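You operate a simulated robot arm through the tools that you are given. There is no shell and no other tool. Be economical: measure what you need, move in short steps, check, and stop when the job is done.

Carry out the task below with a simulated robot arm. There is one attempt and no reset: what you move stays moved.

Task
Wake both screens, pump the microscope down and switch the beam on.
Fine: lock the drawer latch before you pump; wait for VACUUM.

The check looks at the end state, three seconds after you hand in, the way a careful person would. Anything else that was tipped, shoved, dropped, spilled or broken makes it a failure.

Robot
A 6-joint arm with a two-finger parallel gripper on a trunk, on a base that drives. Base frame: it is fixed to the floor where the robot stands at the start and does not move with it; the origin is under the middle of the robot, x ahead of it, y to its left, z up; the surface under the hand at the start is at about z = 0.76. Readings come in m, degrees, newtons and seconds.
With the tool pointing down near the work surface it reaches from about 0.36 to 0.82 m from the robot's upright axis, wherever it stands. Its first joint turns from -166.0 to 166.0 degrees. Places, roughly: beam key [0.6, 0, 0.8]; button of the desk mouse [0.6, -0.1, 0.8]; copy key of the card reader [0.6, -0.7, 0.8]; drawer latch [0.4, 1.1, 0.9]; focus knob of the knob box [0.6, 0.1, 0.8]; hold key of the desk keyboard [0.6, 0.4, 0.8]; left screen [0.8, 0.6, 1]; left screen button [0.8, 0.4, 0.9]; light knob of the knob box [0.6, 0.1, 0.8]; mode knob of the knob box [0.7, 0.1, 0.8]; orange key marked clear [0.7, 0.4, 0.8]; place knob of the knob box [0.7, 0.3, 0.8]; right screen [0.8, 0.1, 1]; right screen button [0.8, 0, 0.9]; round button [0.5, 1, 1.3]; save key of the desk keyboard [0.6, 0.4, 0.8]. Payload 3.91 kg.
The tool frame sits at the grasp point between the pads (the TCP): z along the fingers, y along the line on which they close. The tips reach 0.03 m beyond it. Largest opening 0.11 m; finger width 0.02, thickness 0.01; the body of the gripper, 0.048 by 0.112 m, starts 0.055 m behind the TCP.
Orientation is that of the tool frame in the base frame, as [roll, pitch, yaw] about the fixed x, y, z axes, in that order (R = Rz(yaw) Ry(pitch) Rx(roll)). With the fingers straight down and closing along the base's y, the tool's x points along the base's -x, its y along +y and its z along -z.

Tools
- The arm moves only by the tool step_arm. Its argument "commands" is a list that holds one entry, the list of rows, each a list of 7 numbers: the finger opening in m, from 0 to 0.11, then the shift along the tool's x, y, z in m, then the turn, a rotation vector about the tool's x, y, z in degrees. In form: [[[hand, dx, dy, dz, rx, ry, rz], ...]]. A call has 1 to 8 rows; each row is the pose to reach, as a shift and turn from the pose commanded when the call began, along the tool's axes at that moment. A row lasts 0.2 s, in which the tool goes at most 0.05 m and 8.6 degrees; a call with a longer step from one row to the next is refused whole, and so is a gripper value outside its range. A pose out of reach is approached as far as the arm can. The call stops where the force on the tool passes 40 N (or 10 N more than at its start, if that is more) or the arm is blocked; 0.2 s more then pass. Each finger travels about 0.045 m/s and halts on what it meets, pressing with about 32 N; the grip force reading is that of the motor and also rises with nothing between the fingers. The clock runs only during rows and for 0.2 s after the last one: add rows that repeat a pose to give the fingers time. The reply holds the time, the measured pose of the TCP, the force on the tool along the base axes, the opening and the grip force, in the units named above and with some noise, with the torque about the TCP (base axes, N m) and any sound that the robot's microphone picked up.
- Cameras (640 x 400 px; columns grow to the right, rows downward): "scene" is now at [0.0097, 0.1548, 1.5823]; the picture's right is [0.25, -0.97, 0.00], its down [-0.54, -0.14, -0.83] and it looks along [0.80, 0.21, -0.56] (base axes); focal length 214 px, centre (320, 200). "wrist" rides on the gripper at [0.077, 0.007, -0.114] in the tool frame; the picture's right is [-0.09, 1.00, 0.00], its down [-0.80, -0.07, -0.59] and it looks along [-0.59, -0.05, 0.80] (tool axes); focal length 270 px, centre (320, 200). There is no depth. A picture from a camera that has moved, and an enlarged one, comes with that camera's place and axes in the base frame and with its lens.
- snapshot(camera): a new picture of that camera. No time passes.
- raise_lower(by): slides the trunk up (or, below 0, down) by that many m; the arm and the scene camera ride with it, the base frame stays. It gives what a move gives, with no picture.
- drive_base(legs): drives the robot by 1 to 6 legs, each [ahead, turn to the left] in m and degrees, along the robot's own axes; the way and the turn of a leg run together, so that a leg with both is an arc; at most 1.5 m and 180 degrees a leg. The arm and the cameras ride along, it lands a little off, and it stops where it bumps. It gives what a move gives.
- pan_tilt(pan, tilt): turns the head with the scene camera to pan (to the left, within 155 degrees either way) and tilt (down, from -29 to 69), counted from straight ahead of the robot. It gives what a move gives.
- inspect(camera, box): a new picture of the part [left, top, right, bottom] of that camera's present view, enlarged. No time passes.
- sign_off(): hands the job in; it is judged then, once.

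Work in short steps. Places have to be worked out from the pictures, the camera data and where the tool is seen: move nearer, look again, correct. Check each grasp and each placing, and mend what went wrong. You have 120 turns and 78 pictures in all, those below and enlarged ones among them. Open the gripper and draw the arm clear of the work before you hand the job in, unless the task says otherwise; then end with one line.

The tools are called after "Emit:" by a JSON object that holds its "name" and its "arguments". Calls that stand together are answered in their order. step_arm: Moves the arm, as the interface text tells. Its arguments: {"type":"object","properties":{"commands":{"type":"array"}},"required":["commands"]} The other tools are called the same way: raise_lower (by) slides the trunk up or down; drive_base (legs) drives the base; pan_tilt (pan, tilt) turns the head that bears the scene camera; snapshot (camera) takes a picture; inspect (camera, box) takes an enlarged picture of a part of a camera's view; sign_off () hands the job in.

At the start:

```text
t: 0.0
tool_pos: [0.4332, 0.215, 1.3917]
tool_rot: [-180.0, 0.0, -179.4]
force: [-0.3, -0.4, 0.5]
ft_torque: [-0.01, 0.01, -0.03]
opening: 0.1102
grasp_force: 0.0
trunk travel left (down, up): [-0.525, 0.085]
robot x, y, heading: [-0.001, -0.0172, 0.0]
head pan, tilt: [14.5, 33.9]
```

scene: 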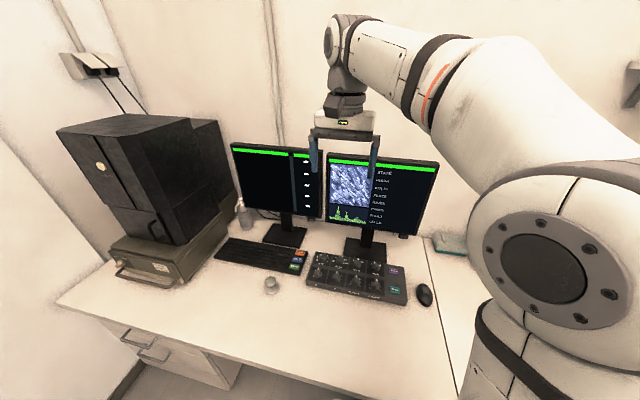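
wrist: 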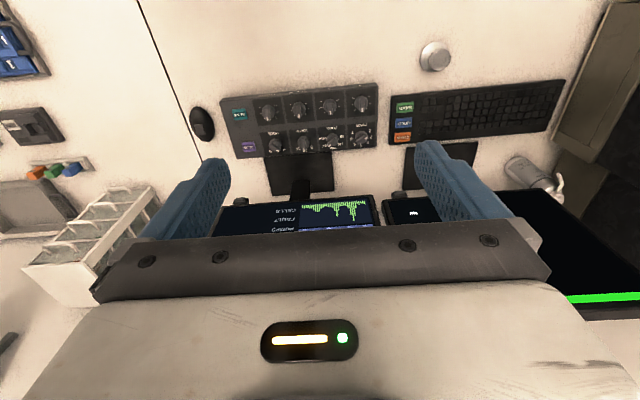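

I first look closely at the screens, the desk boxes and the microscope.

Emit:
{"name": "inspect", "arguments": {"camera": "scene", "box": [220, 130, 450, 310]}}

Emit:
{"name": "inspect", "arguments": {"camera": "scene", "box": [50, 100, 250, 300]}}

```text
2.22 times, centred on (335, 220) of scene
camera zoom: at [0.0097, 0.1548, 1.5823], right [0.25, -0.97, 0.0], down [-0.54, -0.14, -0.83], along [0.8, 0.21, -0.56], focal length 477 px, centre (287, 156)
```

zoom: 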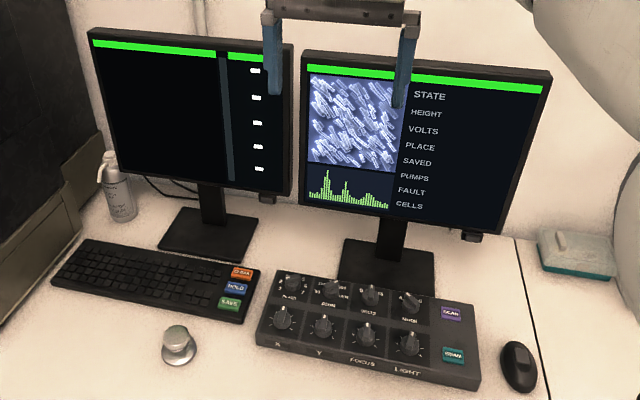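

```text
2.00 times, centred on (150, 200) of scene
camera zoom: at [0.0097, 0.1548, 1.5823], right [0.25, -0.97, 0.0], down [-0.54, -0.14, -0.83], along [0.8, 0.21, -0.56], focal length 429 px, centre (660, 200)
```

zoom: 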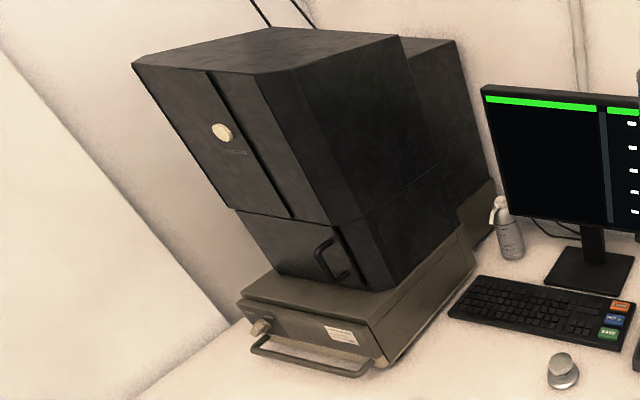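

Emit:
{"name": "inspect", "arguments": {"camera": "scene", "box": [380, 215, 430, 247]}}

Emit:
{"name": "inspect", "arguments": {"camera": "scene", "box": [300, 235, 420, 310]}}

```text
12.50 times, centred on (405, 231) of scene
camera zoom: at [0.0097, 0.1548, 1.5823], right [0.25, -0.97, 0.0], down [-0.54, -0.14, -0.83], along [0.8, 0.21, -0.56], focal length 2681 px, centre (-742, -188)
```

zoom: 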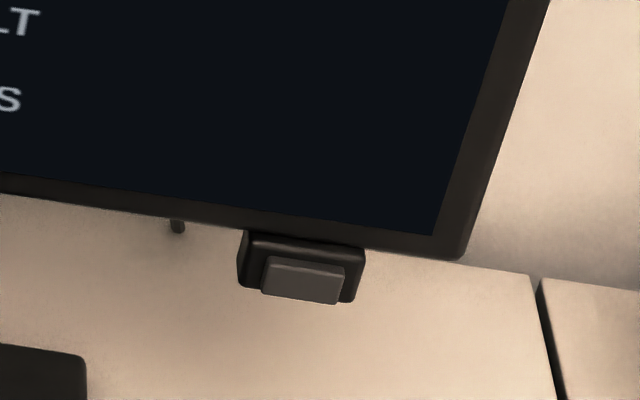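

```text
5.33 times, centred on (360, 272) of scene
camera zoom: at [0.0097, 0.1548, 1.5823], right [0.25, -0.97, 0.0], down [-0.54, -0.14, -0.83], along [0.8, 0.21, -0.56], focal length 1144 px, centre (107, -187)
```

zoom: 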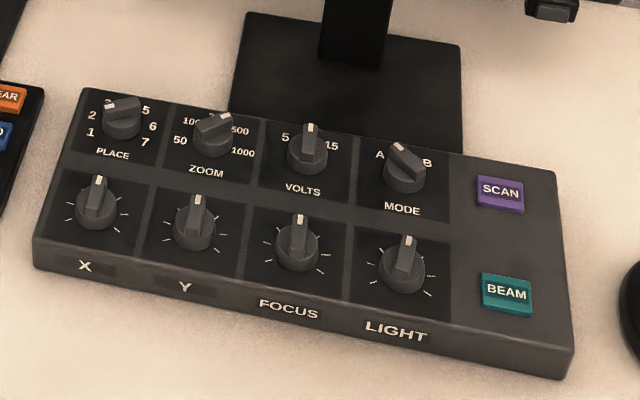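

The screen buttons are small keys facing the robot under each bezel. I'll close the fingers and tilt the hand 45° forward while high above the desk.

Emit:
{"name": "step_arm", "arguments": {"commands": [[[0.08, 0, 0, 0, 0, -7.5, 0], [0.06, 0, 0, 0, 0, -15, 0], [0.04, 0, 0, 0, 0, -22.5, 0], [0.02, 0, 0, 0, 0, -30, 0], [0, 0, 0, 0, 0, -37.5, 0], [0, 0, 0, 0, 0, -45, 0], [0, 0, 0, 0, 0, -45, 0]]]}}

Emit:
{"name": "pan_tilt", "arguments": {"pan": 0, "tilt": 34}}

```text
t: 1.6
tool_pos: [0.433, 0.2146, 1.3914]
tool_rot: [180.0, 45.1, -179.4]
force: [0.5, -1.0, 0.1]
ft_torque: [0.02, -0.03, 0.02]
opening: 0.0
grasp_force: 26.8
trunk travel left (down, up): [-0.525, 0.085]
robot x, y, heading: [0.0, -0.0188, -0.1]
head pan, tilt: [14.5, 33.9]
```

```text
t: 2.4
tool_pos: [0.4331, 0.2139, 1.3912]
tool_rot: [-180.0, 45.1, -179.3]
force: [-0.4, 0.5, 0.1]
ft_torque: [-0.03, 0.01, -0.01]
opening: 0.0003
grasp_force: 31.7
trunk travel left (down, up): [-0.525, 0.085]
robot x, y, heading: [0.0007, -0.017, 0.1]
head pan, tilt: [0.0, 34.0]
```

Now I move towards the right screen's button in two halves, stopping short of it.

Emit:
{"name": "step_arm", "arguments": {"commands": [[[0, 0.0102, -0.0202, 0.0417, 0, 0, 0], [0, 0.0204, -0.0404, 0.0834, 0, 0, 0], [0, 0.0306, -0.0605, 0.125, 0, 0, 0], [0, 0.0408, -0.0807, 0.1667, 0, 0, 0], [0, 0.051, -0.1009, 0.2083, 0, 0, 0], [0, 0.0612, -0.121, 0.25, 0, 0, 0], [0, 0.0714, -0.1412, 0.2917, 0, 0, 0], [0, 0.0816, -0.1614, 0.3334, 0, 0, 0]]]}}

Emit:
{"name": "step_arm", "arguments": {"commands": [[[0, 0.0102, -0.0202, 0.0417, 0, 0, 0], [0, 0.0204, -0.0404, 0.0834, 0, 0, 0], [0, 0.0306, -0.0605, 0.125, 0, 0, 0], [0, 0.0408, -0.0807, 0.1667, 0, 0, 0]]]}}

Emit:
{"name": "snapshot", "arguments": {"camera": "scene"}}

Emit:
{"name": "snapshot", "arguments": {"camera": "wrist"}}

```text
t: 4.2
tool_pos: [0.6135, 0.0555, 1.0966]
tool_rot: [179.9, 44.9, -179.5]
force: [-0.2, 0.1, -0.1]
ft_torque: [0.0, 0.06, -0.03]
opening: 0.0
grasp_force: 32.0
trunk travel left (down, up): [-0.525, 0.085]
robot x, y, heading: [-0.0038, -0.0219, -0.1]
head pan, tilt: [0.0, 34.0]
```

```text
t: 5.2
tool_pos: [0.6879, 0.0089, 0.9511]
tool_rot: [-176.7, 41.3, -179.0]
force: [0.5, -0.6, 0.3]
ft_torque: [0.01, 0.0, -0.03]
opening: 0.0002
grasp_force: 31.6
out of reach, approached as far as the arm can: row 3, 4
trunk travel left (down, up): [-0.525, 0.085]
robot x, y, heading: [0.004, -0.0181, -0.4]
head pan, tilt: [0.0, 34.0]
```

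```text
71 pictures are left
camera scene: at [0.0131, 0.1319, 1.5821], right [0.0, -1.0, 0.0], down [-0.56, 0.0, -0.83], along [0.83, 0.0, -0.56], focal length 214 px, centre (320, 200)
```

scene: 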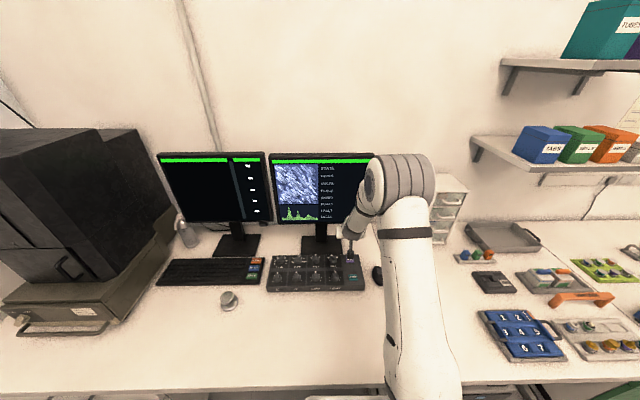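

```text
70 pictures are left
camera wrist: at [0.5532, 0.0202, 0.986], right [0.09, 1.0, 0.01], down [0.21, -0.03, 0.98], along [0.97, -0.08, -0.21], focal length 270 px, centre (320, 200)
```

wrist: 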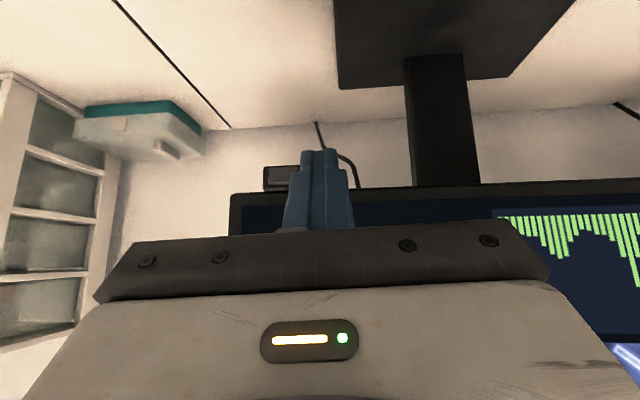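

The pose was out of reach with the trunk this high. I'll lift the hand a bit, then lower the trunk.

Emit:
{"name": "step_arm", "arguments": {"commands": [[[0, -0.033, 0, -0.0375, 0, 0, 0], [0, -0.066, 0, -0.075, 0, 0, 0], [0, -0.099, 0, -0.1125, 0, 0, 0], [0, -0.132, 0, -0.15, 0, 0, 0], [0, -0.165, 0, -0.1875, 0, 0, 0], [0, -0.198, 0, -0.225, 0, 0, 0]]]}}

Emit:
{"name": "raise_lower", "arguments": {"by": -0.3}}

```text
t: 6.6
tool_pos: [0.6765, 0.004, 1.2373]
tool_rot: [166.6, 45.4, 169.6]
force: [0.4, -0.5, 0.3]
ft_torque: [-0.01, 0.02, 0.05]
opening: 0.0002
grasp_force: 32.5
out of reach, approached as far as the arm can: row 1, 2, 4, 5, 6
trunk travel left (down, up): [-0.525, 0.085]
robot x, y, heading: [0.0006, -0.0173, 0.1]
head pan, tilt: [0.0, 34.0]
```

```text
t: 9.6
tool_pos: [0.6789, 0.0042, 0.9356]
tool_rot: [166.5, 45.4, 169.4]
force: [0.3, 0.3, -0.8]
ft_torque: [-0.02, -0.01, 0.01]
opening: 0.0
grasp_force: 31.9
trunk travel left (down, up): [-0.225, 0.385]
robot x, y, heading: [-0.0044, -0.015, -0.0]
head pan, tilt: [0.0, 34.0]
```

I straighten the hand's orientation again now that the trunk is lower, drawing back slightly and lining up sideways.

Emit:
{"name": "step_arm", "arguments": {"commands": [[[0, 0.0, -0.01, -0.01, 3, 0.9, -3.7], [0, 0, -0.02, -0.02, 6, 1.75, -7.3], [0, 0, -0.035, -0.02, 6, 1.75, -7.3]]]}}

Emit:
{"name": "snapshot", "arguments": {"camera": "wrist"}}

Emit:
{"name": "snapshot", "arguments": {"camera": "scene"}}

```text
t: 10.4
tool_pos: [0.6629, -0.0006, 0.9323]
tool_rot: [166.7, 44.8, 169.1]
force: [-0.7, 1.2, 0.0]
ft_torque: [-0.01, 0.0, 0.0]
opening: 0.0001
grasp_force: 32.0
out of reach, approached as far as the arm can: row 1, 2, 3
trunk travel left (down, up): [-0.225, 0.385]
robot x, y, heading: [0.0003, -0.0186, -0.1]
head pan, tilt: [0.0, 34.0]
```

```text
69 pictures are left
camera wrist: at [0.5273, 0.0046, 0.9577], right [0.09, 0.97, 0.22], down [0.13, -0.23, 0.96], along [0.99, -0.06, -0.15], focal length 270 px, centre (320, 200)
```

wrist: 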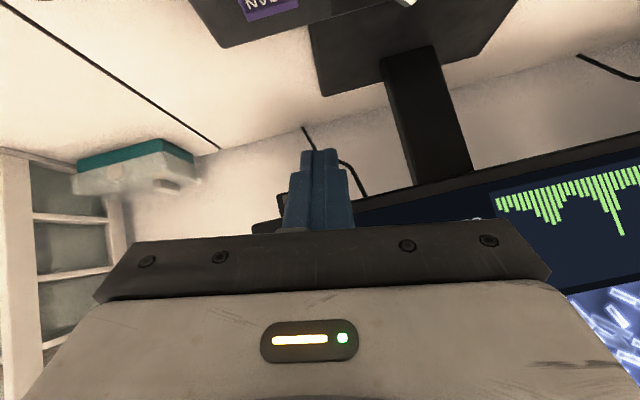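

```text
68 pictures are left
camera scene: at [0.0127, 0.1326, 1.282], right [0.0, -1.0, 0.0], down [-0.56, 0.0, -0.83], along [0.83, 0.0, -0.56], focal length 214 px, centre (320, 200)
```

scene: 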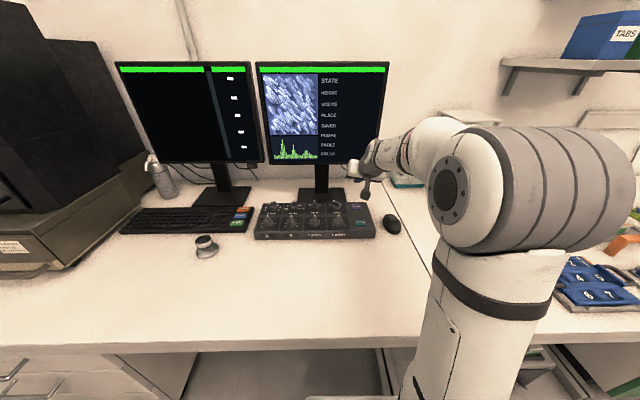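

The solver seems stuck on a wrist limit at this tilt. I test a smaller forward tilt (about 25° from vertical) at the same place, moving back a little.

Emit:
{"name": "step_arm", "arguments": {"commands": [[[0, 0.01, 0, -0.02, 2, 7.3, -2.4], [0, 0.01, 0, -0.04, 4, 14.6, -4.8], [0, 0.01, 0, -0.06, 6, 22, -7.3], [0, 0.01, 0, -0.06, 6, 22, -7.3]]]}}

```text
t: 11.4
tool_pos: [0.6096, 0.005, 0.9521]
tool_rot: [166.2, 24.8, 174.8]
force: [1.2, -0.5, -0.1]
ft_torque: [0.03, 0.01, 0.0]
opening: 0.0
grasp_force: 32.1
out of reach, approached as far as the arm can: row 1, 2, 3, 4
trunk travel left (down, up): [-0.225, 0.385]
robot x, y, heading: [-0.0001, -0.0196, -0.5]
head pan, tilt: [0.0, 34.0]
```

Roll is still off. I retreat up and to the left, toward the earlier good region, to see whether the orientation recovers.

Emit:
{"name": "step_arm", "arguments": {"commands": [[[0, 0, 0.04, -0.02, 3, 0, -1], [0, 0, 0.08, -0.04, 6, 0, -2], [0, 0, 0.12, -0.06, 9, 0, -4], [0, 0, 0.16, -0.08, 12, 0, -4], [0, 0, 0.2, -0.1, 13, 0, -4], [0, 0, 0.2, -0.1, 13, 0, -4]]]}}

Emit:
{"name": "snapshot", "arguments": {"camera": "scene"}}

```text
t: 12.8
tool_pos: [0.5667, 0.0182, 1.028]
tool_rot: [165.7, 27.2, 177.4]
force: [-0.6, 0.8, 0.3]
ft_torque: [0.0, -0.02, -0.01]
opening: 0.0001
grasp_force: 32.3
out of reach, approached as far as the arm can: row 1, 2, 3, 4, 5, 6
trunk travel left (down, up): [-0.225, 0.385]
robot x, y, heading: [0.0004, -0.0226, -0.2]
head pan, tilt: [0.0, 34.0]
```

```text
67 pictures are left
camera scene: at [0.0121, 0.1325, 1.2821], right [0.0, -1.0, 0.0], down [-0.56, 0.0, -0.83], along [0.83, 0.0, -0.56], focal length 214 px, centre (320, 200)
```

scene: 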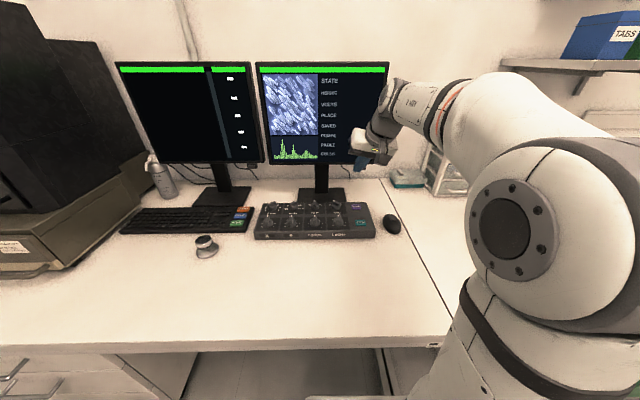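

I probe the solver: a few rows with zero shift, to see whether the commanded pose itself is the unreachable one.

Emit:
{"name": "step_arm", "arguments": {"commands": [[[0, 0, 0, 0, 0, 0, 0], [0, 0, 0, 0, 0, 0, 0], [0, 0, 0, 0, 0, 0, 0], [0, 0, 0, 0, 0, 0, 0]]]}}

```text
t: 13.8
tool_pos: [0.5668, 0.0187, 1.0275]
tool_rot: [165.8, 27.0, 177.4]
force: [-0.7, -0.6, -0.6]
ft_torque: [0.0, 0.01, -0.02]
opening: 0.0
grasp_force: 32.0
trunk travel left (down, up): [-0.225, 0.385]
robot x, y, heading: [0.0002, -0.0184, 0.1]
head pan, tilt: [0.0, 34.0]
```

The commanded pose follows the reached one. Now I test one axis alone: up in base z by 0.08.

Emit:
{"name": "step_arm", "arguments": {"commands": [[[0, 0, 0, -0.04, 0, 0, 0], [0, 0, 0, -0.08, 0, 0, 0]]]}}

Emit:
{"name": "step_arm", "arguments": {"commands": [[[0, 0, 0.02, 0, 0, 0, 0], [0, 0, 0.04, 0, 0, 0, 0]]]}}

Emit:
{"name": "step_arm", "arguments": {"commands": [[[0, 0, 0, 0, 4, 0, 0], [0, 0, 0, 0, 8, 0, 0]]]}}

Emit:
{"name": "step_arm", "arguments": {"commands": [[[0, 0, 0, 0, -4, 0, 0], [0, 0, 0, 0, -8, 0, 0]]]}}

```text
t: 14.4
tool_pos: [0.5335, -0.0014, 1.094]
tool_rot: [165.7, 27.0, 177.5]
force: [0.2, 0.7, 0.4]
ft_torque: [-0.01, 0.03, -0.01]
opening: 0.0
grasp_force: 32.3
trunk travel left (down, up): [-0.225, 0.385]
robot x, y, heading: [0.0008, -0.0163, 0.1]
head pan, tilt: [0.0, 34.0]
```

```text
t: 15.0
tool_pos: [0.5332, -0.0002, 1.0934]
tool_rot: [165.9, 27.1, 177.5]
force: [0.3, 0.3, 0.7]
ft_torque: [0.02, -0.03, 0.01]
opening: 0.0
grasp_force: 32.0
out of reach, approached as far as the arm can: row 1, 2
trunk travel left (down, up): [-0.225, 0.385]
robot x, y, heading: [0.0047, -0.0191, -0.1]
head pan, tilt: [0.0, 34.0]
```

```text
t: 15.6
tool_pos: [0.534, -0.0008, 1.0949]
tool_rot: [165.7, 27.1, 177.6]
force: [-0.2, -0.5, 0.7]
ft_torque: [0.01, 0.01, 0.0]
opening: 0.0
grasp_force: 31.6
out of reach, approached as far as the arm can: row 1, 2
trunk travel left (down, up): [-0.225, 0.385]
robot x, y, heading: [0.0013, -0.0176, 0.1]
head pan, tilt: [0.0, 34.0]
```

```text
t: 16.2
tool_pos: [0.5347, 0.0001, 1.0934]
tool_rot: [157.7, 27.1, 177.7]
force: [0.1, 1.0, 0.1]
ft_torque: [-0.01, -0.02, 0.02]
opening: 0.0001
grasp_force: 31.7
trunk travel left (down, up): [-0.225, 0.385]
robot x, y, heading: [0.0003, -0.0176, 0.0]
head pan, tilt: [0.0, 34.0]
```

Only +y and +roll are blocked, so one wrist joint sits at a limit; moving −y should free it. I'll shift right while restoring the roll.

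Emit:
{"name": "step_arm", "arguments": {"commands": [[[0, 0, -0.03, 0, 0, 0, 0], [0, 0, -0.06, 0, 4, 0, 0], [0, 0, -0.09, 0, 8, 0, 0], [0, 0, -0.09, 0, 15, 0, 0], [0, 0, -0.09, 0, 22, 0, 0]]]}}

Emit:
{"name": "snapshot", "arguments": {"camera": "scene"}}

```text
t: 17.4
tool_pos: [0.5414, -0.097, 1.0596]
tool_rot: [171.2, 27.8, 177.5]
force: [0.0, -0.3, 0.7]
ft_torque: [0.0, 0.0, 0.01]
opening: 0.0001
grasp_force: 32.1
out of reach, approached as far as the arm can: row 4, 5
trunk travel left (down, up): [-0.225, 0.385]
robot x, y, heading: [-0.002, -0.0198, -0.1]
head pan, tilt: [0.0, 34.0]
```

```text
66 pictures are left
camera scene: at [0.0123, 0.1324, 1.2821], right [0.0, -1.0, 0.0], down [-0.56, 0.0, -0.83], along [0.83, 0.0, -0.56], focal length 214 px, centre (320, 200)
```

scene: 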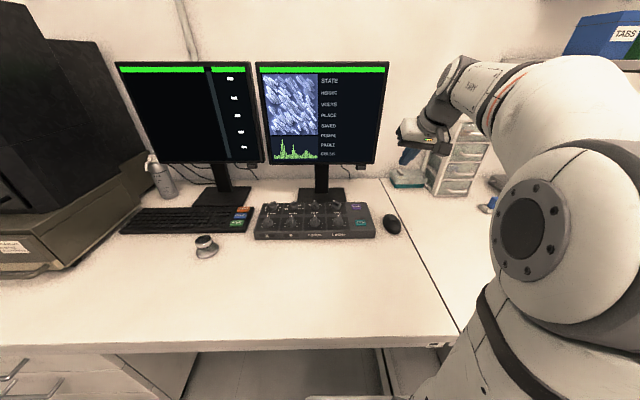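

The limit depends on the lean. I'll return the hand to straight down to get the wrist away from its limit, then re-approach differently.

Emit:
{"name": "step_arm", "arguments": {"commands": [[[0, 0, 0, -0.03, 0, 7, 0], [0, 0, 0, -0.05, 0, 14, 0], [0, 0, 0, -0.07, 2, 21, 0], [0, 0, 0, -0.07, 5, 27, 1], [0, 0, 0, -0.07, 8.8, 27.5, 2], [0, 0, 0, -0.07, 8.8, 27.5, 2]]]}}

Emit:
{"name": "snapshot", "arguments": {"camera": "scene"}}

```text
t: 18.8
tool_pos: [0.5083, -0.1186, 1.1337]
tool_rot: [166.0, 7.6, 179.7]
force: [-0.1, -0.1, 0.6]
ft_torque: [-0.01, 0.04, 0.01]
opening: 0.0
grasp_force: 32.7
out of reach, approached as far as the arm can: row 1, 2, 3, 4, 5, 6
trunk travel left (down, up): [-0.225, 0.385]
robot x, y, heading: [-0.0048, -0.0183, -0.1]
head pan, tilt: [0.0, 34.0]
```

```text
65 pictures are left
camera scene: at [0.0126, 0.1325, 1.282], right [0.0, -1.0, 0.0], down [-0.56, 0.0, -0.83], along [0.83, 0.0, -0.56], focal length 214 px, centre (320, 200)
```

scene: 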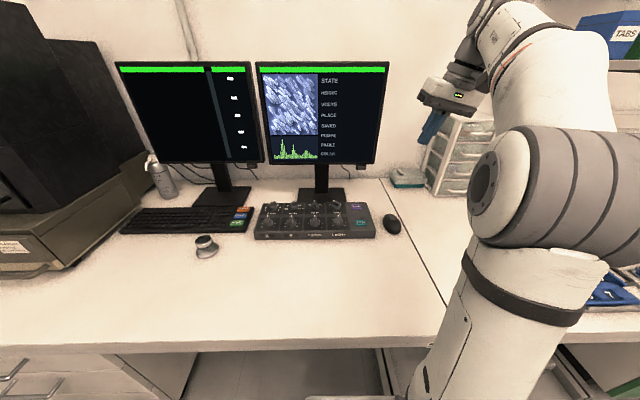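

The wrist appears to have flipped to its far configuration when the forearm lined up with the tool. I raise the trunk again, where the forearm points steeply down, so that I can pass back through properly.

Emit:
{"name": "raise_lower", "arguments": {"by": 0.3}}

Emit:
{"name": "step_arm", "arguments": {"commands": [[[0, 0, 0, 0.04, 0, -7, 0], [0, 0, 0, 0.08, 0, -14, 0], [0, 0, 0, 0.12, 0, -21, 0], [0, 0, 0, 0.16, 0, -28, 0], [0, 0, 0, 0.2, 0, -35, 0], [0, 0, 0, 0.24, 0, -40, 0], [0, 0, 0, 0.28, 0, -45, 0], [0, 0, 0, 0.31, 0, -50, 0]]]}}

Emit:
{"name": "snapshot", "arguments": {"camera": "scene"}}

```text
t: 21.8
tool_pos: [0.5086, -0.1197, 1.4327]
tool_rot: [166.1, 7.7, 179.8]
force: [-0.6, 0.7, -0.7]
ft_torque: [0.0, -0.01, 0.0]
opening: 0.0002
grasp_force: 32.2
trunk travel left (down, up): [-0.525, 0.085]
robot x, y, heading: [0.0016, -0.0183, 0.1]
head pan, tilt: [0.0, 34.0]
```

```text
t: 23.6
tool_pos: [0.5495, -0.0431, 1.1323]
tool_rot: [155.5, 55.2, 161.3]
force: [-0.2, -0.9, 0.4]
ft_torque: [0.01, 0.0, 0.05]
opening: 0.0002
grasp_force: 31.8
trunk travel left (down, up): [-0.525, 0.085]
robot x, y, heading: [-0.0021, -0.017, -0.3]
head pan, tilt: [0.0, 34.0]
```

```text
64 pictures are left
camera scene: at [0.0132, 0.1324, 1.5821], right [0.0, -1.0, 0.0], down [-0.56, 0.0, -0.83], along [0.83, 0.0, -0.56], focal length 214 px, centre (320, 200)
```

scene: 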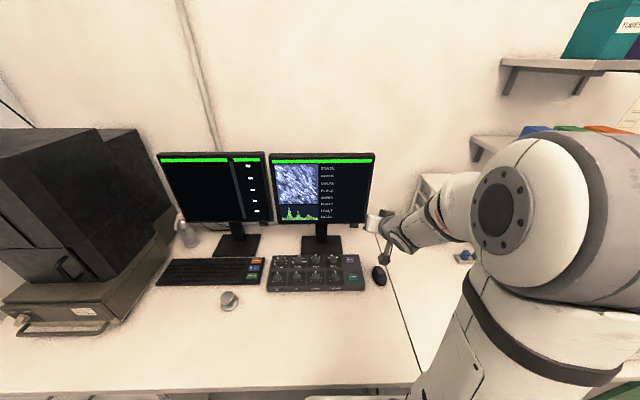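

No reach complaint this time; the tool now points above the forearm's line. I try to straighten its roll and yaw here.

Emit:
{"name": "step_arm", "arguments": {"commands": [[[0, 0, 0, 0, 3, 1.5, -3.2], [0, 0, 0, 0, 6, 3, -6.4], [0, 0, 0, 0, 9.2, 4.4, -9.7], [0, 0, 0, 0, 9.2, 4.4, -9.7]]]}}

```text
t: 24.6
tool_pos: [0.5499, -0.0443, 1.1346]
tool_rot: [179.0, 53.2, 178.7]
force: [-0.2, 1.0, 0.8]
ft_torque: [0.0, -0.01, 0.01]
opening: 0.0
grasp_force: 32.1
trunk travel left (down, up): [-0.525, 0.085]
robot x, y, heading: [-0.0031, -0.0174, -0.0]
head pan, tilt: [0.0, 34.0]
```

The orientation is straight again. I approach the right screen's button from here, keeping the forearm steep.

Emit:
{"name": "step_arm", "arguments": {"commands": [[[0, 0.0133, 0.002, 0.043, 0, 0, 0], [0, 0.0267, 0.004, 0.087, 0, 0, 0], [0, 0.04, 0.006, 0.13, 0, 0, 0], [0, 0.053, 0.008, 0.173, 0, 0, 0], [0, 0.067, 0.01, 0.217, 0, 0, 0], [0, 0.08, 0.011, 0.26, 0, 0, 0]]]}}

Emit:
{"name": "snapshot", "arguments": {"camera": "wrist"}}

Emit:
{"name": "snapshot", "arguments": {"camera": "scene"}}

```text
t: 26.0
tool_pos: [0.7119, -0.0322, 0.9134]
tool_rot: [178.9, 53.2, 178.6]
force: [-1.1, 0.1, 0.2]
ft_torque: [0.01, 0.02, 0.02]
opening: 0.0002
grasp_force: 32.4
trunk travel left (down, up): [-0.525, 0.085]
robot x, y, heading: [-0.0008, -0.0191, -0.4]
head pan, tilt: [0.0, 34.0]
```

```text
63 pictures are left
camera wrist: at [0.5742, -0.0241, 0.92], right [0.06, 0.99, 0.08], down [0.0, -0.08, 1.0], along [1.0, -0.06, -0.01], focal length 270 px, centre (320, 200)
```

wrist: 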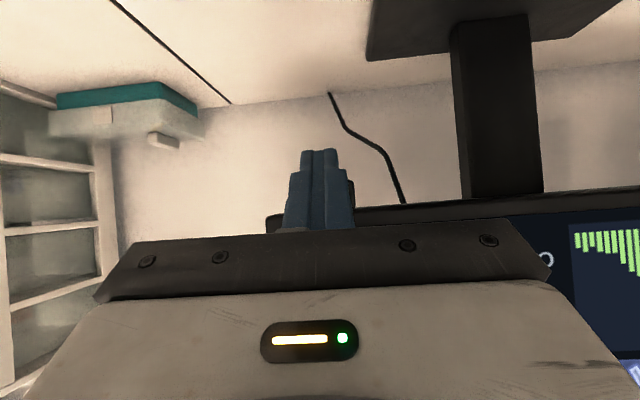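

```text
62 pictures are left
camera scene: at [0.0137, 0.1325, 1.5821], right [0.0, -1.0, 0.0], down [-0.56, 0.0, -0.83], along [0.83, 0.0, -0.56], focal length 214 px, centre (320, 200)
```

scene: 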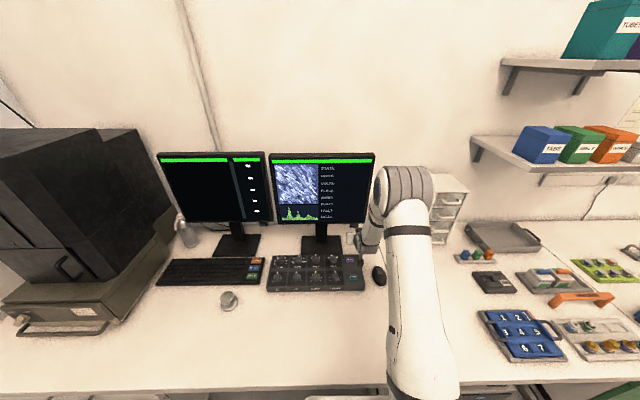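

The hand is aligned; from the two views I judge the button at about (0.775, −0.034, 0.91). I press forward slowly in 5 mm rows, stopping on contact.

Emit:
{"name": "step_arm", "arguments": {"commands": [[[0, -0.0048, -0.002, -0.0036, 0, 0, 0], [0, -0.0108, -0.002, 0.0044, 0, 0, 0], [0, -0.0138, -0.002, 0.0084, 0, 0, 0], [0, -0.0168, -0.002, 0.0124, 0, 0, 0], [0, -0.0198, -0.002, 0.0164, 0, 0, 0], [0, -0.0228, -0.002, 0.0204, 0, 0, 0], [0, -0.0258, -0.002, 0.0244, 0, 0, 0]]]}}

Emit:
{"name": "inspect", "arguments": {"camera": "scene", "box": [260, 145, 400, 265]}}

```text
t: 27.6
tool_pos: [0.7438, -0.0347, 0.923]
tool_rot: [179.0, 53.2, 178.7]
force: [-2.6, 1.2, -0.2]
ft_torque: [0.03, 0.01, 0.04]
opening: 0.0
grasp_force: 31.4
trunk travel left (down, up): [-0.525, 0.085]
robot x, y, heading: [-0.0003, -0.0182, -0.1]
head pan, tilt: [0.0, 34.0]
heard: click
```

```text
3.33 times, centred on (330, 205) of scene
camera zoom: at [0.0121, 0.1327, 1.582], right [0.0, -1.0, 0.0], down [-0.56, 0.0, -0.83], along [0.83, 0.0, -0.56], focal length 715 px, centre (287, 183)
```

zoom: 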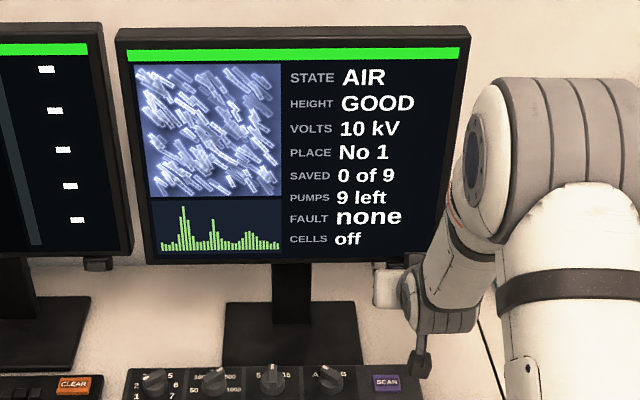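

Right screen is awake: STATE AIR, 9 pumps, fault none. I back off and slide left toward the left screen's button.

Emit:
{"name": "step_arm", "arguments": {"commands": [[[0, 0.024, 0, -0.032, 0, 0, 0], [0, 0.04, 0, -0.065, 0, 0, 0], [0, 0.04, 0.045, -0.07, 0, 0, 0], [0, 0.04, 0.09, -0.07, 0, 0, 0], [0, 0.04, 0.135, -0.07, 0, 0, 0], [0, 0.04, 0.18, -0.07, 0, 0, 0], [0, 0.04, 0.225, -0.07, 0, 0, 0]]]}}

Emit:
{"name": "step_arm", "arguments": {"commands": [[[0, 0, 0.045, 0, 0, 0, 0], [0, 0, 0.09, 0, 0, 0, 0], [0, 0, 0.135, 0, 0, 0, 0], [0, 0, 0.18, 0, 0, 0, 0], [0, 0, 0.213, 0, 0, 0, 0]]]}}

Emit:
{"name": "snapshot", "arguments": {"camera": "wrist"}}

Emit:
{"name": "snapshot", "arguments": {"camera": "scene"}}

```text
t: 29.2
tool_pos: [0.6662, 0.1946, 0.9339]
tool_rot: [179.1, 53.2, 178.7]
force: [-0.4, 0.1, -0.7]
ft_torque: [-0.02, 0.02, 0.0]
opening: 0.0
grasp_force: 32.4
trunk travel left (down, up): [-0.525, 0.085]
robot x, y, heading: [0.0014, -0.0184, -0.2]
head pan, tilt: [0.0, 34.0]
```

```text
t: 30.4
tool_pos: [0.6683, 0.4061, 0.9339]
tool_rot: [179.0, 53.2, 178.8]
force: [1.0, 0.2, 0.3]
ft_torque: [0.0, -0.02, 0.03]
opening: 0.0
grasp_force: 31.7
trunk travel left (down, up): [-0.525, 0.085]
robot x, y, heading: [0.0006, -0.0169, -0.3]
head pan, tilt: [0.0, 34.0]
```

```text
60 pictures are left
camera wrist: at [0.5297, 0.4134, 0.9415], right [0.06, 0.99, 0.08], down [0.0, -0.08, 1.0], along [1.0, -0.06, -0.01], focal length 270 px, centre (320, 200)
```

wrist: 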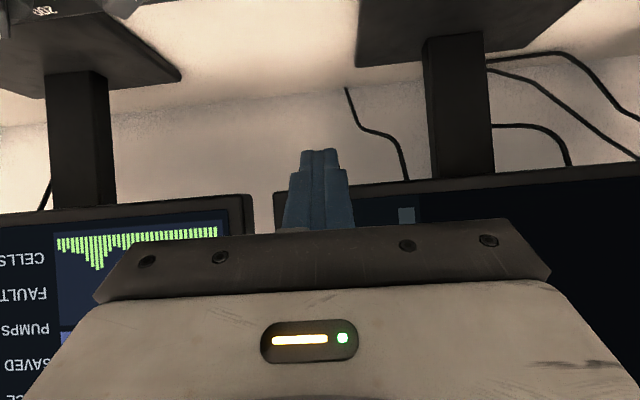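

```text
59 pictures are left
camera scene: at [0.0127, 0.1331, 1.582], right [0.0, -1.0, 0.0], down [-0.56, 0.0, -0.83], along [0.83, 0.0, -0.56], focal length 214 px, centre (320, 200)
```

scene: 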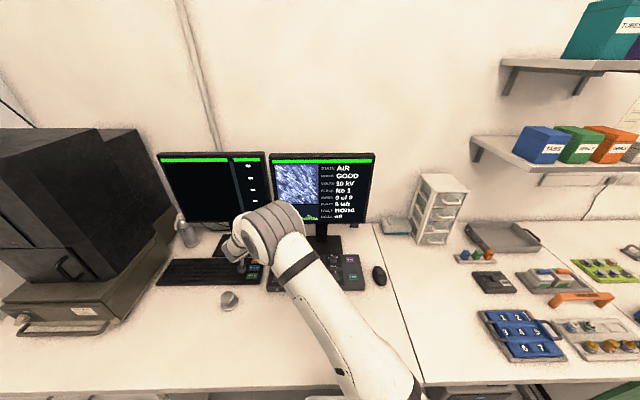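

The left button sits symmetric under its bezel, about (0.80, 0.403, 0.913). I advance in small rows to TCP x ≈ 0.766 at the same height that worked.

Emit:
{"name": "step_arm", "arguments": {"commands": [[[0, -0.0224, -0.002, 0.0482, 0, 0, 0], [0, -0.0272, -0.002, 0.0546, 0, 0, 0], [0, -0.032, -0.002, 0.061, 0, 0, 0], [0, -0.0368, -0.002, 0.0674, 0, 0, 0], [0, -0.0416, -0.002, 0.0738, 0, 0, 0], [0, -0.0464, -0.002, 0.0802, 0, 0, 0], [0, -0.05, -0.002, 0.085, 0, 0, 0]]]}}

Emit:
{"name": "snapshot", "arguments": {"camera": "wrist"}}

```text
refused: row 1 steps farther than a row can; nothing moved
```

```text
58 pictures are left
camera wrist: at [0.5297, 0.4134, 0.9415], right [0.06, 0.99, 0.08], down [0.0, -0.08, 1.0], along [1.0, -0.06, -0.01], focal length 270 px, centre (320, 200)
```

wrist: 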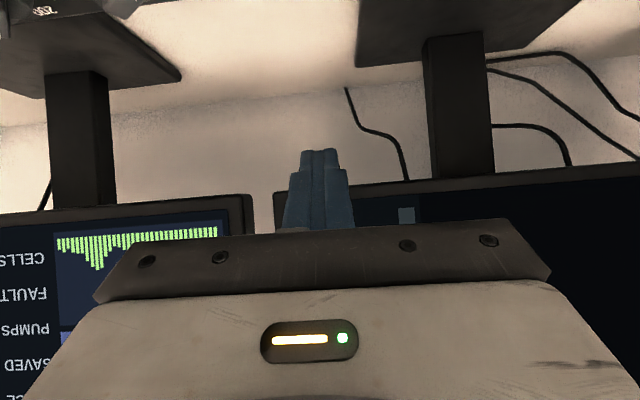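

The first row was 3 mm too long; I split it.

Emit:
{"name": "step_arm", "arguments": {"commands": [[[0, -0.0112, -0.001, 0.0241, 0, 0, 0], [0, -0.0224, -0.002, 0.0482, 0, 0, 0], [0, -0.0272, -0.002, 0.0546, 0, 0, 0], [0, -0.032, -0.002, 0.061, 0, 0, 0], [0, -0.0368, -0.002, 0.0674, 0, 0, 0], [0, -0.0416, -0.002, 0.0738, 0, 0, 0], [0, -0.0464, -0.002, 0.0802, 0, 0, 0], [0, -0.05, -0.002, 0.085, 0, 0, 0]]]}}

Emit:
{"name": "snapshot", "arguments": {"camera": "wrist"}}

```text
t: 32.1
tool_pos: [0.7571, 0.4035, 0.9237]
tool_rot: [179.1, 52.7, 178.9]
force: [-20.9, -2.2, 4.2]
ft_torque: [0.11, 0.08, -0.04]
opening: 0.0
grasp_force: 32.4
trunk travel left (down, up): [-0.525, 0.085]
robot x, y, heading: [0.0013, -0.0182, -0.1]
head pan, tilt: [0.0, 34.0]
heard: click
stopped in row 8: the force on the tool passed its limit at 46 N (the readings are from after the stop); the commanded pose is now the measured one
```

```text
57 pictures are left
camera wrist: at [0.6202, 0.4111, 0.9307], right [0.06, 1.0, 0.08], down [0.01, -0.08, 1.0], along [1.0, -0.06, -0.01], focal length 270 px, centre (320, 200)
```

wrist: 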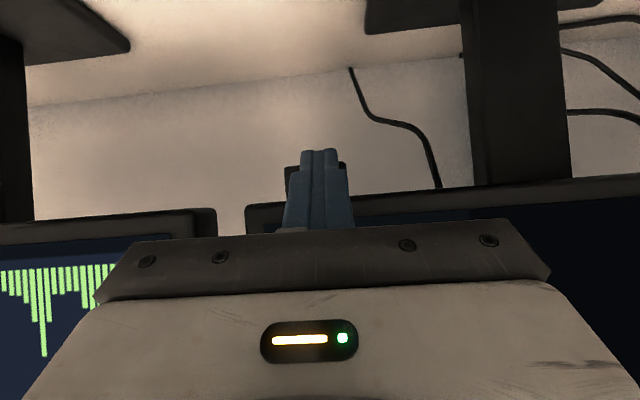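

Click heard with a firm contact; I back off straight away and lift.

Emit:
{"name": "step_arm", "arguments": {"commands": [[[0, 0.024, 0, -0.032, 0, 0, 0], [0, 0.048, 0, -0.064, 0, 0, 0], [0, 0.048, 0, -0.11, 0, 0, 0], [0, 0.048, 0, -0.155, 0, 0, 0], [0, 0.025, 0, -0.19, 0, 0, 0]]]}}

Emit:
{"name": "pan_tilt", "arguments": {"pan": 25, "tilt": 30}}

Emit:
{"name": "snapshot", "arguments": {"camera": "scene"}}

```text
t: 33.3
tool_pos: [0.5932, 0.4034, 1.0178]
tool_rot: [179.2, 52.8, 178.9]
force: [0.4, 0.5, -0.2]
ft_torque: [0.01, -0.01, 0.0]
opening: 0.0
grasp_force: 31.6
trunk travel left (down, up): [-0.525, 0.085]
robot x, y, heading: [0.0005, -0.0205, -0.4]
head pan, tilt: [0.0, 34.0]
```

```text
t: 34.2
tool_pos: [0.5951, 0.403, 1.016]
tool_rot: [179.3, 52.8, 178.9]
force: [-1.0, 0.4, -0.5]
ft_torque: [0.02, -0.05, -0.01]
opening: 0.0
grasp_force: 32.0
trunk travel left (down, up): [-0.525, 0.085]
robot x, y, heading: [0.0015, -0.0191, -0.1]
head pan, tilt: [25.0, 30.0]
```

```text
56 pictures are left
camera scene: at [0.0059, 0.1708, 1.5883], right [0.42, -0.91, 0.0], down [-0.45, -0.21, -0.87], along [0.79, 0.36, -0.5], focal length 214 px, centre (320, 200)
```

scene: 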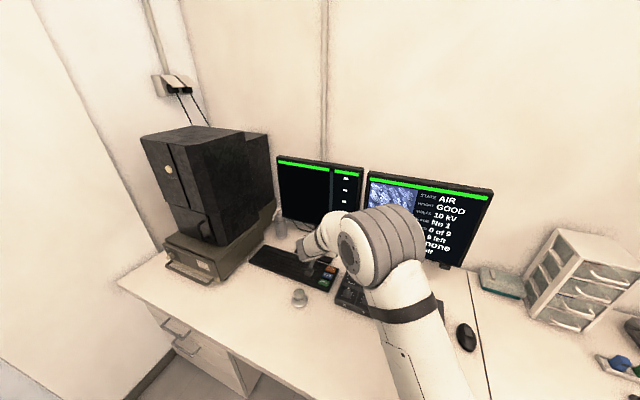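

Emit:
{"name": "inspect", "arguments": {"camera": "scene", "box": [265, 150, 375, 230]}}

Emit:
{"name": "inspect", "arguments": {"camera": "scene", "box": [135, 120, 275, 300]}}

```text
5.00 times, centred on (320, 190) of scene
camera zoom: at [0.0059, 0.1708, 1.5883], right [0.42, -0.91, 0.0], down [-0.45, -0.21, -0.87], along [0.79, 0.36, -0.5], focal length 1072 px, centre (320, 250)
```

zoom: 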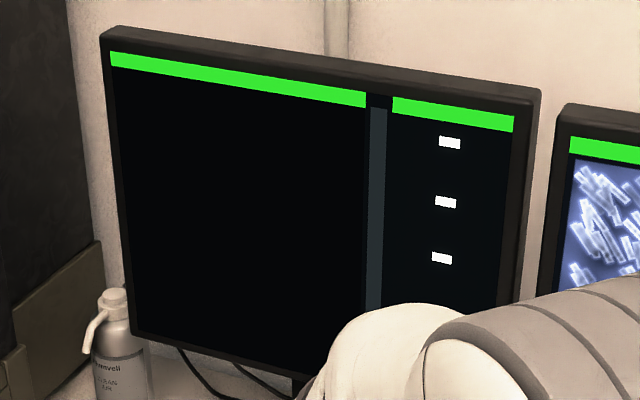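

```text
2.22 times, centred on (205, 210) of scene
camera zoom: at [0.0059, 0.1708, 1.5883], right [0.42, -0.91, 0.0], down [-0.45, -0.21, -0.87], along [0.79, 0.36, -0.5], focal length 477 px, centre (576, 178)
```

zoom: 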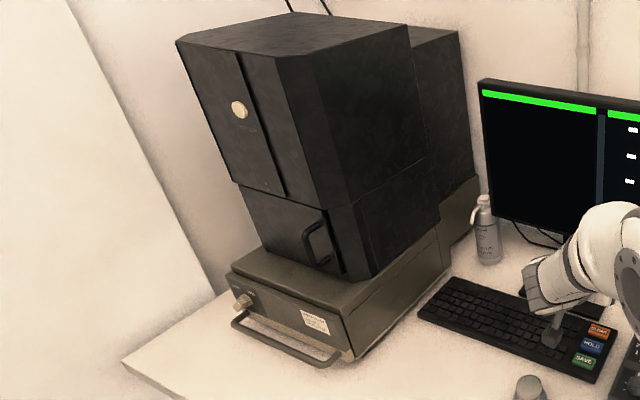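

The left screen must be re-checked unobstructed. I look behind the robot for driving room, and pull the arm in a little.

Emit:
{"name": "step_arm", "arguments": {"commands": [[[0, 0.02, -0.02, -0.035, 0, 0, 0], [0, 0.04, -0.04, -0.07, 0, 0, 0], [0, 0.06, -0.06, -0.105, 0, 0, 0]]]}}

Emit:
{"name": "pan_tilt", "arguments": {"pan": 135, "tilt": 35}}

Emit:
{"name": "snapshot", "arguments": {"camera": "scene"}}

Emit:
{"name": "pan_tilt", "arguments": {"pan": 70, "tilt": 40}}

Emit:
{"name": "snapshot", "arguments": {"camera": "scene"}}

```text
t: 35.0
tool_pos: [0.472, 0.3422, 1.0324]
tool_rot: [179.2, 52.8, 178.8]
force: [-0.3, 0.2, 0.7]
ft_torque: [0.02, -0.02, -0.01]
opening: 0.0002
grasp_force: 32.0
trunk travel left (down, up): [-0.525, 0.085]
robot x, y, heading: [-0.0013, -0.0175, 0.0]
head pan, tilt: [25.0, 30.0]
```

```text
t: 36.9
tool_pos: [0.4735, 0.3436, 1.0311]
tool_rot: [179.2, 52.7, 179.0]
force: [0.6, 0.1, -0.6]
ft_torque: [0.02, -0.01, -0.02]
opening: 0.0
grasp_force: 32.1
trunk travel left (down, up): [-0.525, 0.085]
robot x, y, heading: [0.0004, -0.0193, -0.1]
head pan, tilt: [135.0, 35.0]
```

```text
53 pictures are left
camera scene: at [-0.1385, 0.1951, 1.5805], right [0.71, 0.71, 0.0], down [0.4, -0.41, -0.82], along [-0.58, 0.58, -0.57], focal length 214 px, centre (320, 200)
```

scene: 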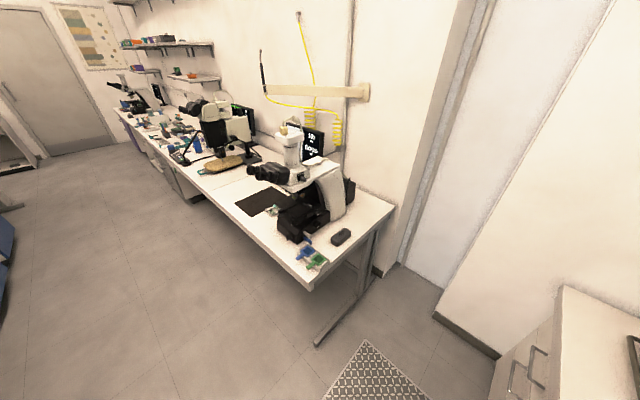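

```text
t: 38.3
tool_pos: [0.4731, 0.3437, 1.0316]
tool_rot: [179.3, 52.8, 179.0]
force: [-0.3, 1.4, 0.5]
ft_torque: [0.01, -0.03, -0.03]
opening: 0.0
grasp_force: 32.5
trunk travel left (down, up): [-0.525, 0.085]
robot x, y, heading: [0.0042, -0.0193, -0.0]
head pan, tilt: [70.0, 40.0]
```

```text
52 pictures are left
camera scene: at [-0.0472, 0.2126, 1.5729], right [0.94, -0.34, 0.0], down [-0.22, -0.6, -0.77], along [0.26, 0.72, -0.64], focal length 214 px, centre (320, 200)
```

scene: 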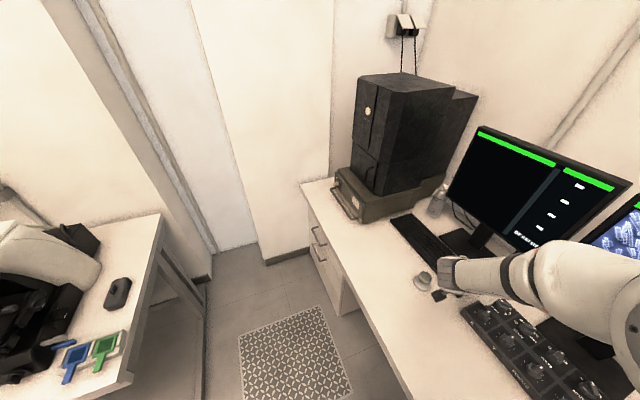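

I inspect the left screen, now unobstructed, and the microscope's front.

Emit:
{"name": "inspect", "arguments": {"camera": "scene", "box": [440, 115, 640, 260]}}

Emit:
{"name": "inspect", "arguments": {"camera": "scene", "box": [320, 70, 440, 230]}}

```text
2.76 times, centred on (540, 188) of scene
camera zoom: at [-0.0472, 0.2126, 1.5729], right [0.94, -0.34, 0.0], down [-0.22, -0.6, -0.77], along [0.26, 0.72, -0.64], focal length 592 px, centre (-287, 234)
```

zoom: 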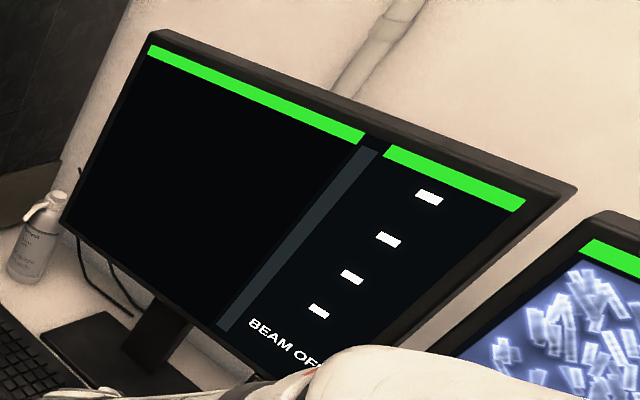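

```text
2.50 times, centred on (380, 150) of scene
camera zoom: at [-0.0472, 0.2126, 1.5729], right [0.94, -0.34, 0.0], down [-0.22, -0.6, -0.77], along [0.26, 0.72, -0.64], focal length 536 px, centre (170, 325)
```

zoom: 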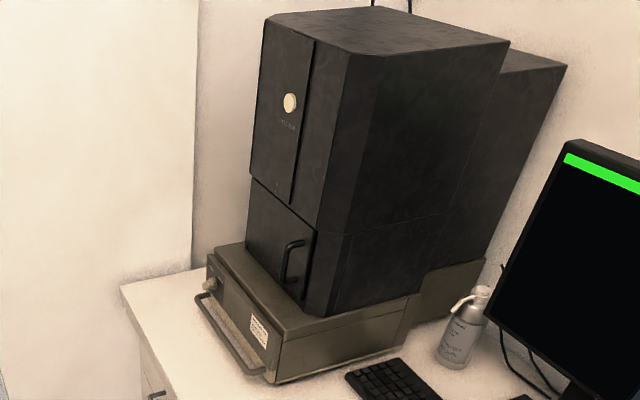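

The left screen shows "BEAM OFF", so both are awake. Triangulation gives the round button at (0.442, 0.988, 1.291) and the latch at (0.387, 1.133, 0.846). I tuck the arm in, then drive back, turn right and reverse towards the microscope.

Emit:
{"name": "step_arm", "arguments": {"commands": [[[0, 0.012, -0.04, -0.016, 0, 0, 0], [0, 0.024, -0.08, -0.032, 0, 0, 0], [0, 0.036, -0.12, -0.048, 0, 0, 0], [0, 0.048, -0.16, -0.064, 0, 0, 0], [0, 0.054, -0.19, -0.072, 0, 0, 0]]]}}

Emit:
{"name": "drive_base", "arguments": {"legs": [[-0.15, 0], [0, -90]]}}

```text
t: 39.5
tool_pos: [0.4159, 0.1912, 1.0447]
tool_rot: [179.1, 52.6, 178.7]
force: [-0.2, 0.9, -0.2]
ft_torque: [0.01, -0.01, -0.02]
opening: 0.0002
grasp_force: 31.6
out of reach, approached as far as the arm can: row 4, 5
trunk travel left (down, up): [-0.525, 0.085]
robot x, y, heading: [-0.0026, -0.0183, 0.1]
head pan, tilt: [70.0, 40.0]
```

```text
t: 44.6
tool_pos: [0.0693, -0.4391, 1.0462]
tool_rot: [-179.9, 52.1, 89.4]
force: [0.4, -0.4, 0.3]
ft_torque: [0.02, 0.02, 0.02]
opening: 0.0
grasp_force: 32.2
trunk travel left (down, up): [-0.525, 0.085]
robot x, y, heading: [-0.136, -0.0201, -89.0]
head pan, tilt: [70.0, 40.0]
```

Good. Now reverse about 0.9 m along +y.

Emit:
{"name": "drive_base", "arguments": {"legs": [[-0.9, 0]]}}

```text
t: 49.5
tool_pos: [0.0546, 0.4834, 1.0471]
tool_rot: [-180.0, 52.1, 89.0]
force: [0.4, -0.4, 0.0]
ft_torque: [0.0, -0.02, 0.01]
opening: 0.0
grasp_force: 31.7
trunk travel left (down, up): [-0.525, 0.085]
robot x, y, heading: [-0.1496, 0.9042, -89.4]
head pan, tilt: [70.0, 40.0]
```

Turn left to face the microscope; the arm's sweep radius of 0.47 m stays short of it.

Emit:
{"name": "drive_base", "arguments": {"legs": [[0, 89.4]]}}

Emit:
{"name": "pan_tilt", "arguments": {"pan": 20, "tilt": 45}}

Emit:
{"name": "snapshot", "arguments": {"camera": "scene"}}

Emit:
{"name": "snapshot", "arguments": {"camera": "wrist"}}

```text
t: 53.7
tool_pos: [0.2791, 1.1061, 1.0459]
tool_rot: [-179.9, 52.0, 178.8]
force: [0.8, -0.4, -0.3]
ft_torque: [-0.04, -0.02, -0.04]
opening: 0.0001
grasp_force: 32.0
trunk travel left (down, up): [-0.525, 0.085]
robot x, y, heading: [-0.1461, 0.8995, -0.2]
head pan, tilt: [70.0, 40.0]
```

```text
t: 54.9
tool_pos: [0.2772, 1.1048, 1.0475]
tool_rot: [-179.9, 52.1, 178.9]
force: [0.3, -0.9, -0.1]
ft_torque: [-0.01, 0.01, -0.03]
opening: 0.0001
grasp_force: 32.0
trunk travel left (down, up): [-0.525, 0.085]
robot x, y, heading: [-0.1425, 0.896, -0.1]
head pan, tilt: [20.0, 45.0]
```

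```text
49 pictures are left
camera scene: at [-0.1458, 1.0784, 1.5657], right [0.34, -0.94, 0.0], down [-0.66, -0.24, -0.71], along [0.66, 0.24, -0.71], focal length 214 px, centre (320, 200)
```

scene: 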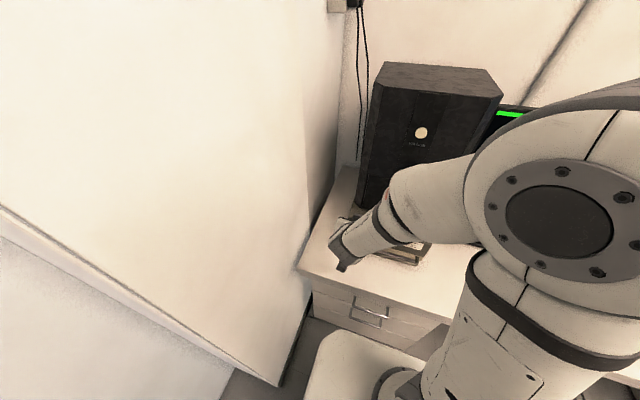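

```text
48 pictures are left
camera wrist: at [0.14, 1.1144, 1.0566], right [0.07, 0.99, 0.07], down [0.02, -0.07, 1.0], along [1.0, -0.07, -0.03], focal length 270 px, centre (320, 200)
```

wrist: 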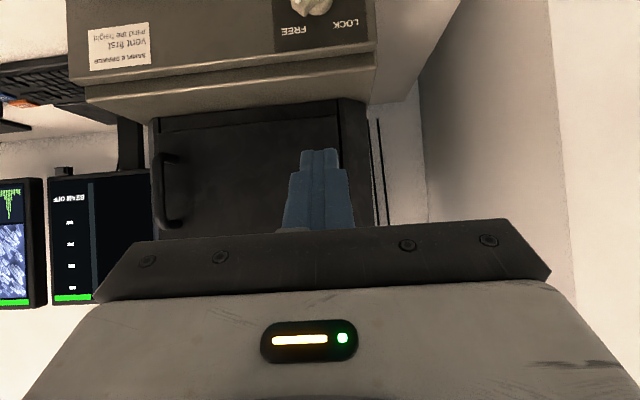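

I see FREE (right) and LOCK (left) labels above the latch knob. I lower the hand to look at the knob itself.

Emit:
{"name": "step_arm", "arguments": {"commands": [[[0, 0.032, 0, 0.025, 0, 0, 0], [0, 0.064, 0, 0.05, 0, 0, 0], [0, 0.095, 0, 0.073, 0, 0, 0], [0, 0.126, 0, 0.098, 0, 0, 0]]]}}

Emit:
{"name": "snapshot", "arguments": {"camera": "wrist"}}

```text
t: 55.9
tool_pos: [0.2764, 1.1045, 0.8857]
tool_rot: [180.0, 52.0, 178.9]
force: [0.5, -0.8, -0.3]
ft_torque: [0.03, 0.0, -0.01]
opening: 0.0
grasp_force: 32.2
trunk travel left (down, up): [-0.525, 0.085]
robot x, y, heading: [-0.146, 0.9005, -0.2]
head pan, tilt: [20.0, 45.0]
```

```text
47 pictures are left
camera wrist: at [0.1397, 1.1147, 0.8963], right [0.07, 0.99, 0.07], down [0.02, -0.07, 1.0], along [1.0, -0.07, -0.03], focal length 270 px, centre (320, 200)
```

wrist: 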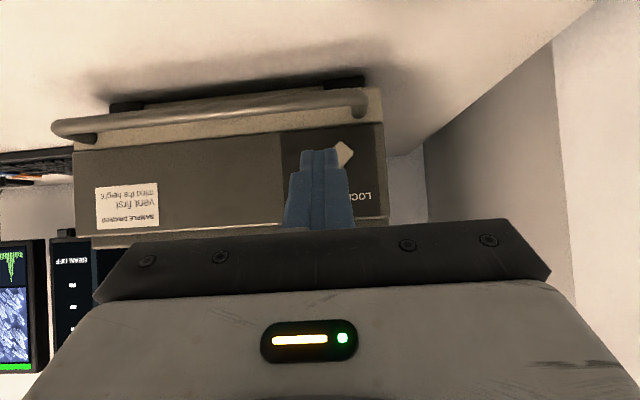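

The fingers hide the knob; I shift 9 cm to the right to see it.

Emit:
{"name": "step_arm", "arguments": {"commands": [[[0, -0.015, -0.045, -0.012, 0, 0, 0], [0, -0.015, -0.09, -0.012, 0, 0, 0]]]}}

Emit:
{"name": "inspect", "arguments": {"camera": "wrist", "box": [300, 70, 540, 220]}}

```text
t: 56.5
tool_pos: [0.3199, 1.0397, 0.8946]
tool_rot: [-179.9, 52.0, 178.7]
force: [0.7, 0.0, -0.2]
ft_torque: [0.01, -0.01, 0.04]
opening: 0.0
grasp_force: 32.1
out of reach, approached as far as the arm can: row 1, 2
trunk travel left (down, up): [-0.525, 0.085]
robot x, y, heading: [-0.1457, 0.8995, 0.0]
head pan, tilt: [20.0, 45.0]
```

```text
2.67 times, centred on (420, 145) of wrist
camera zoom: at [0.1842, 1.0477, 0.9043], right [0.08, 0.99, 0.07], down [0.02, -0.07, 1.0], along [1.0, -0.07, -0.03], focal length 721 px, centre (53, 347)
```

zoom: 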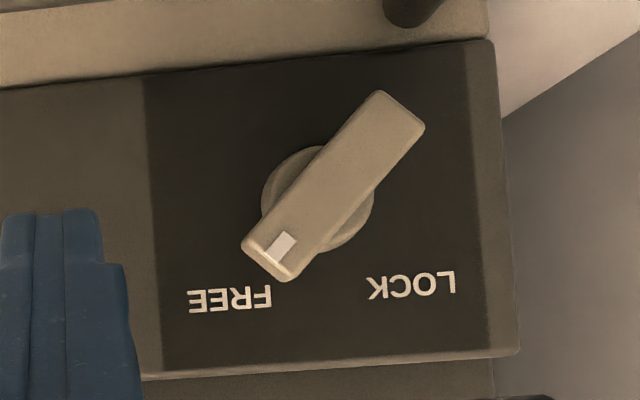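

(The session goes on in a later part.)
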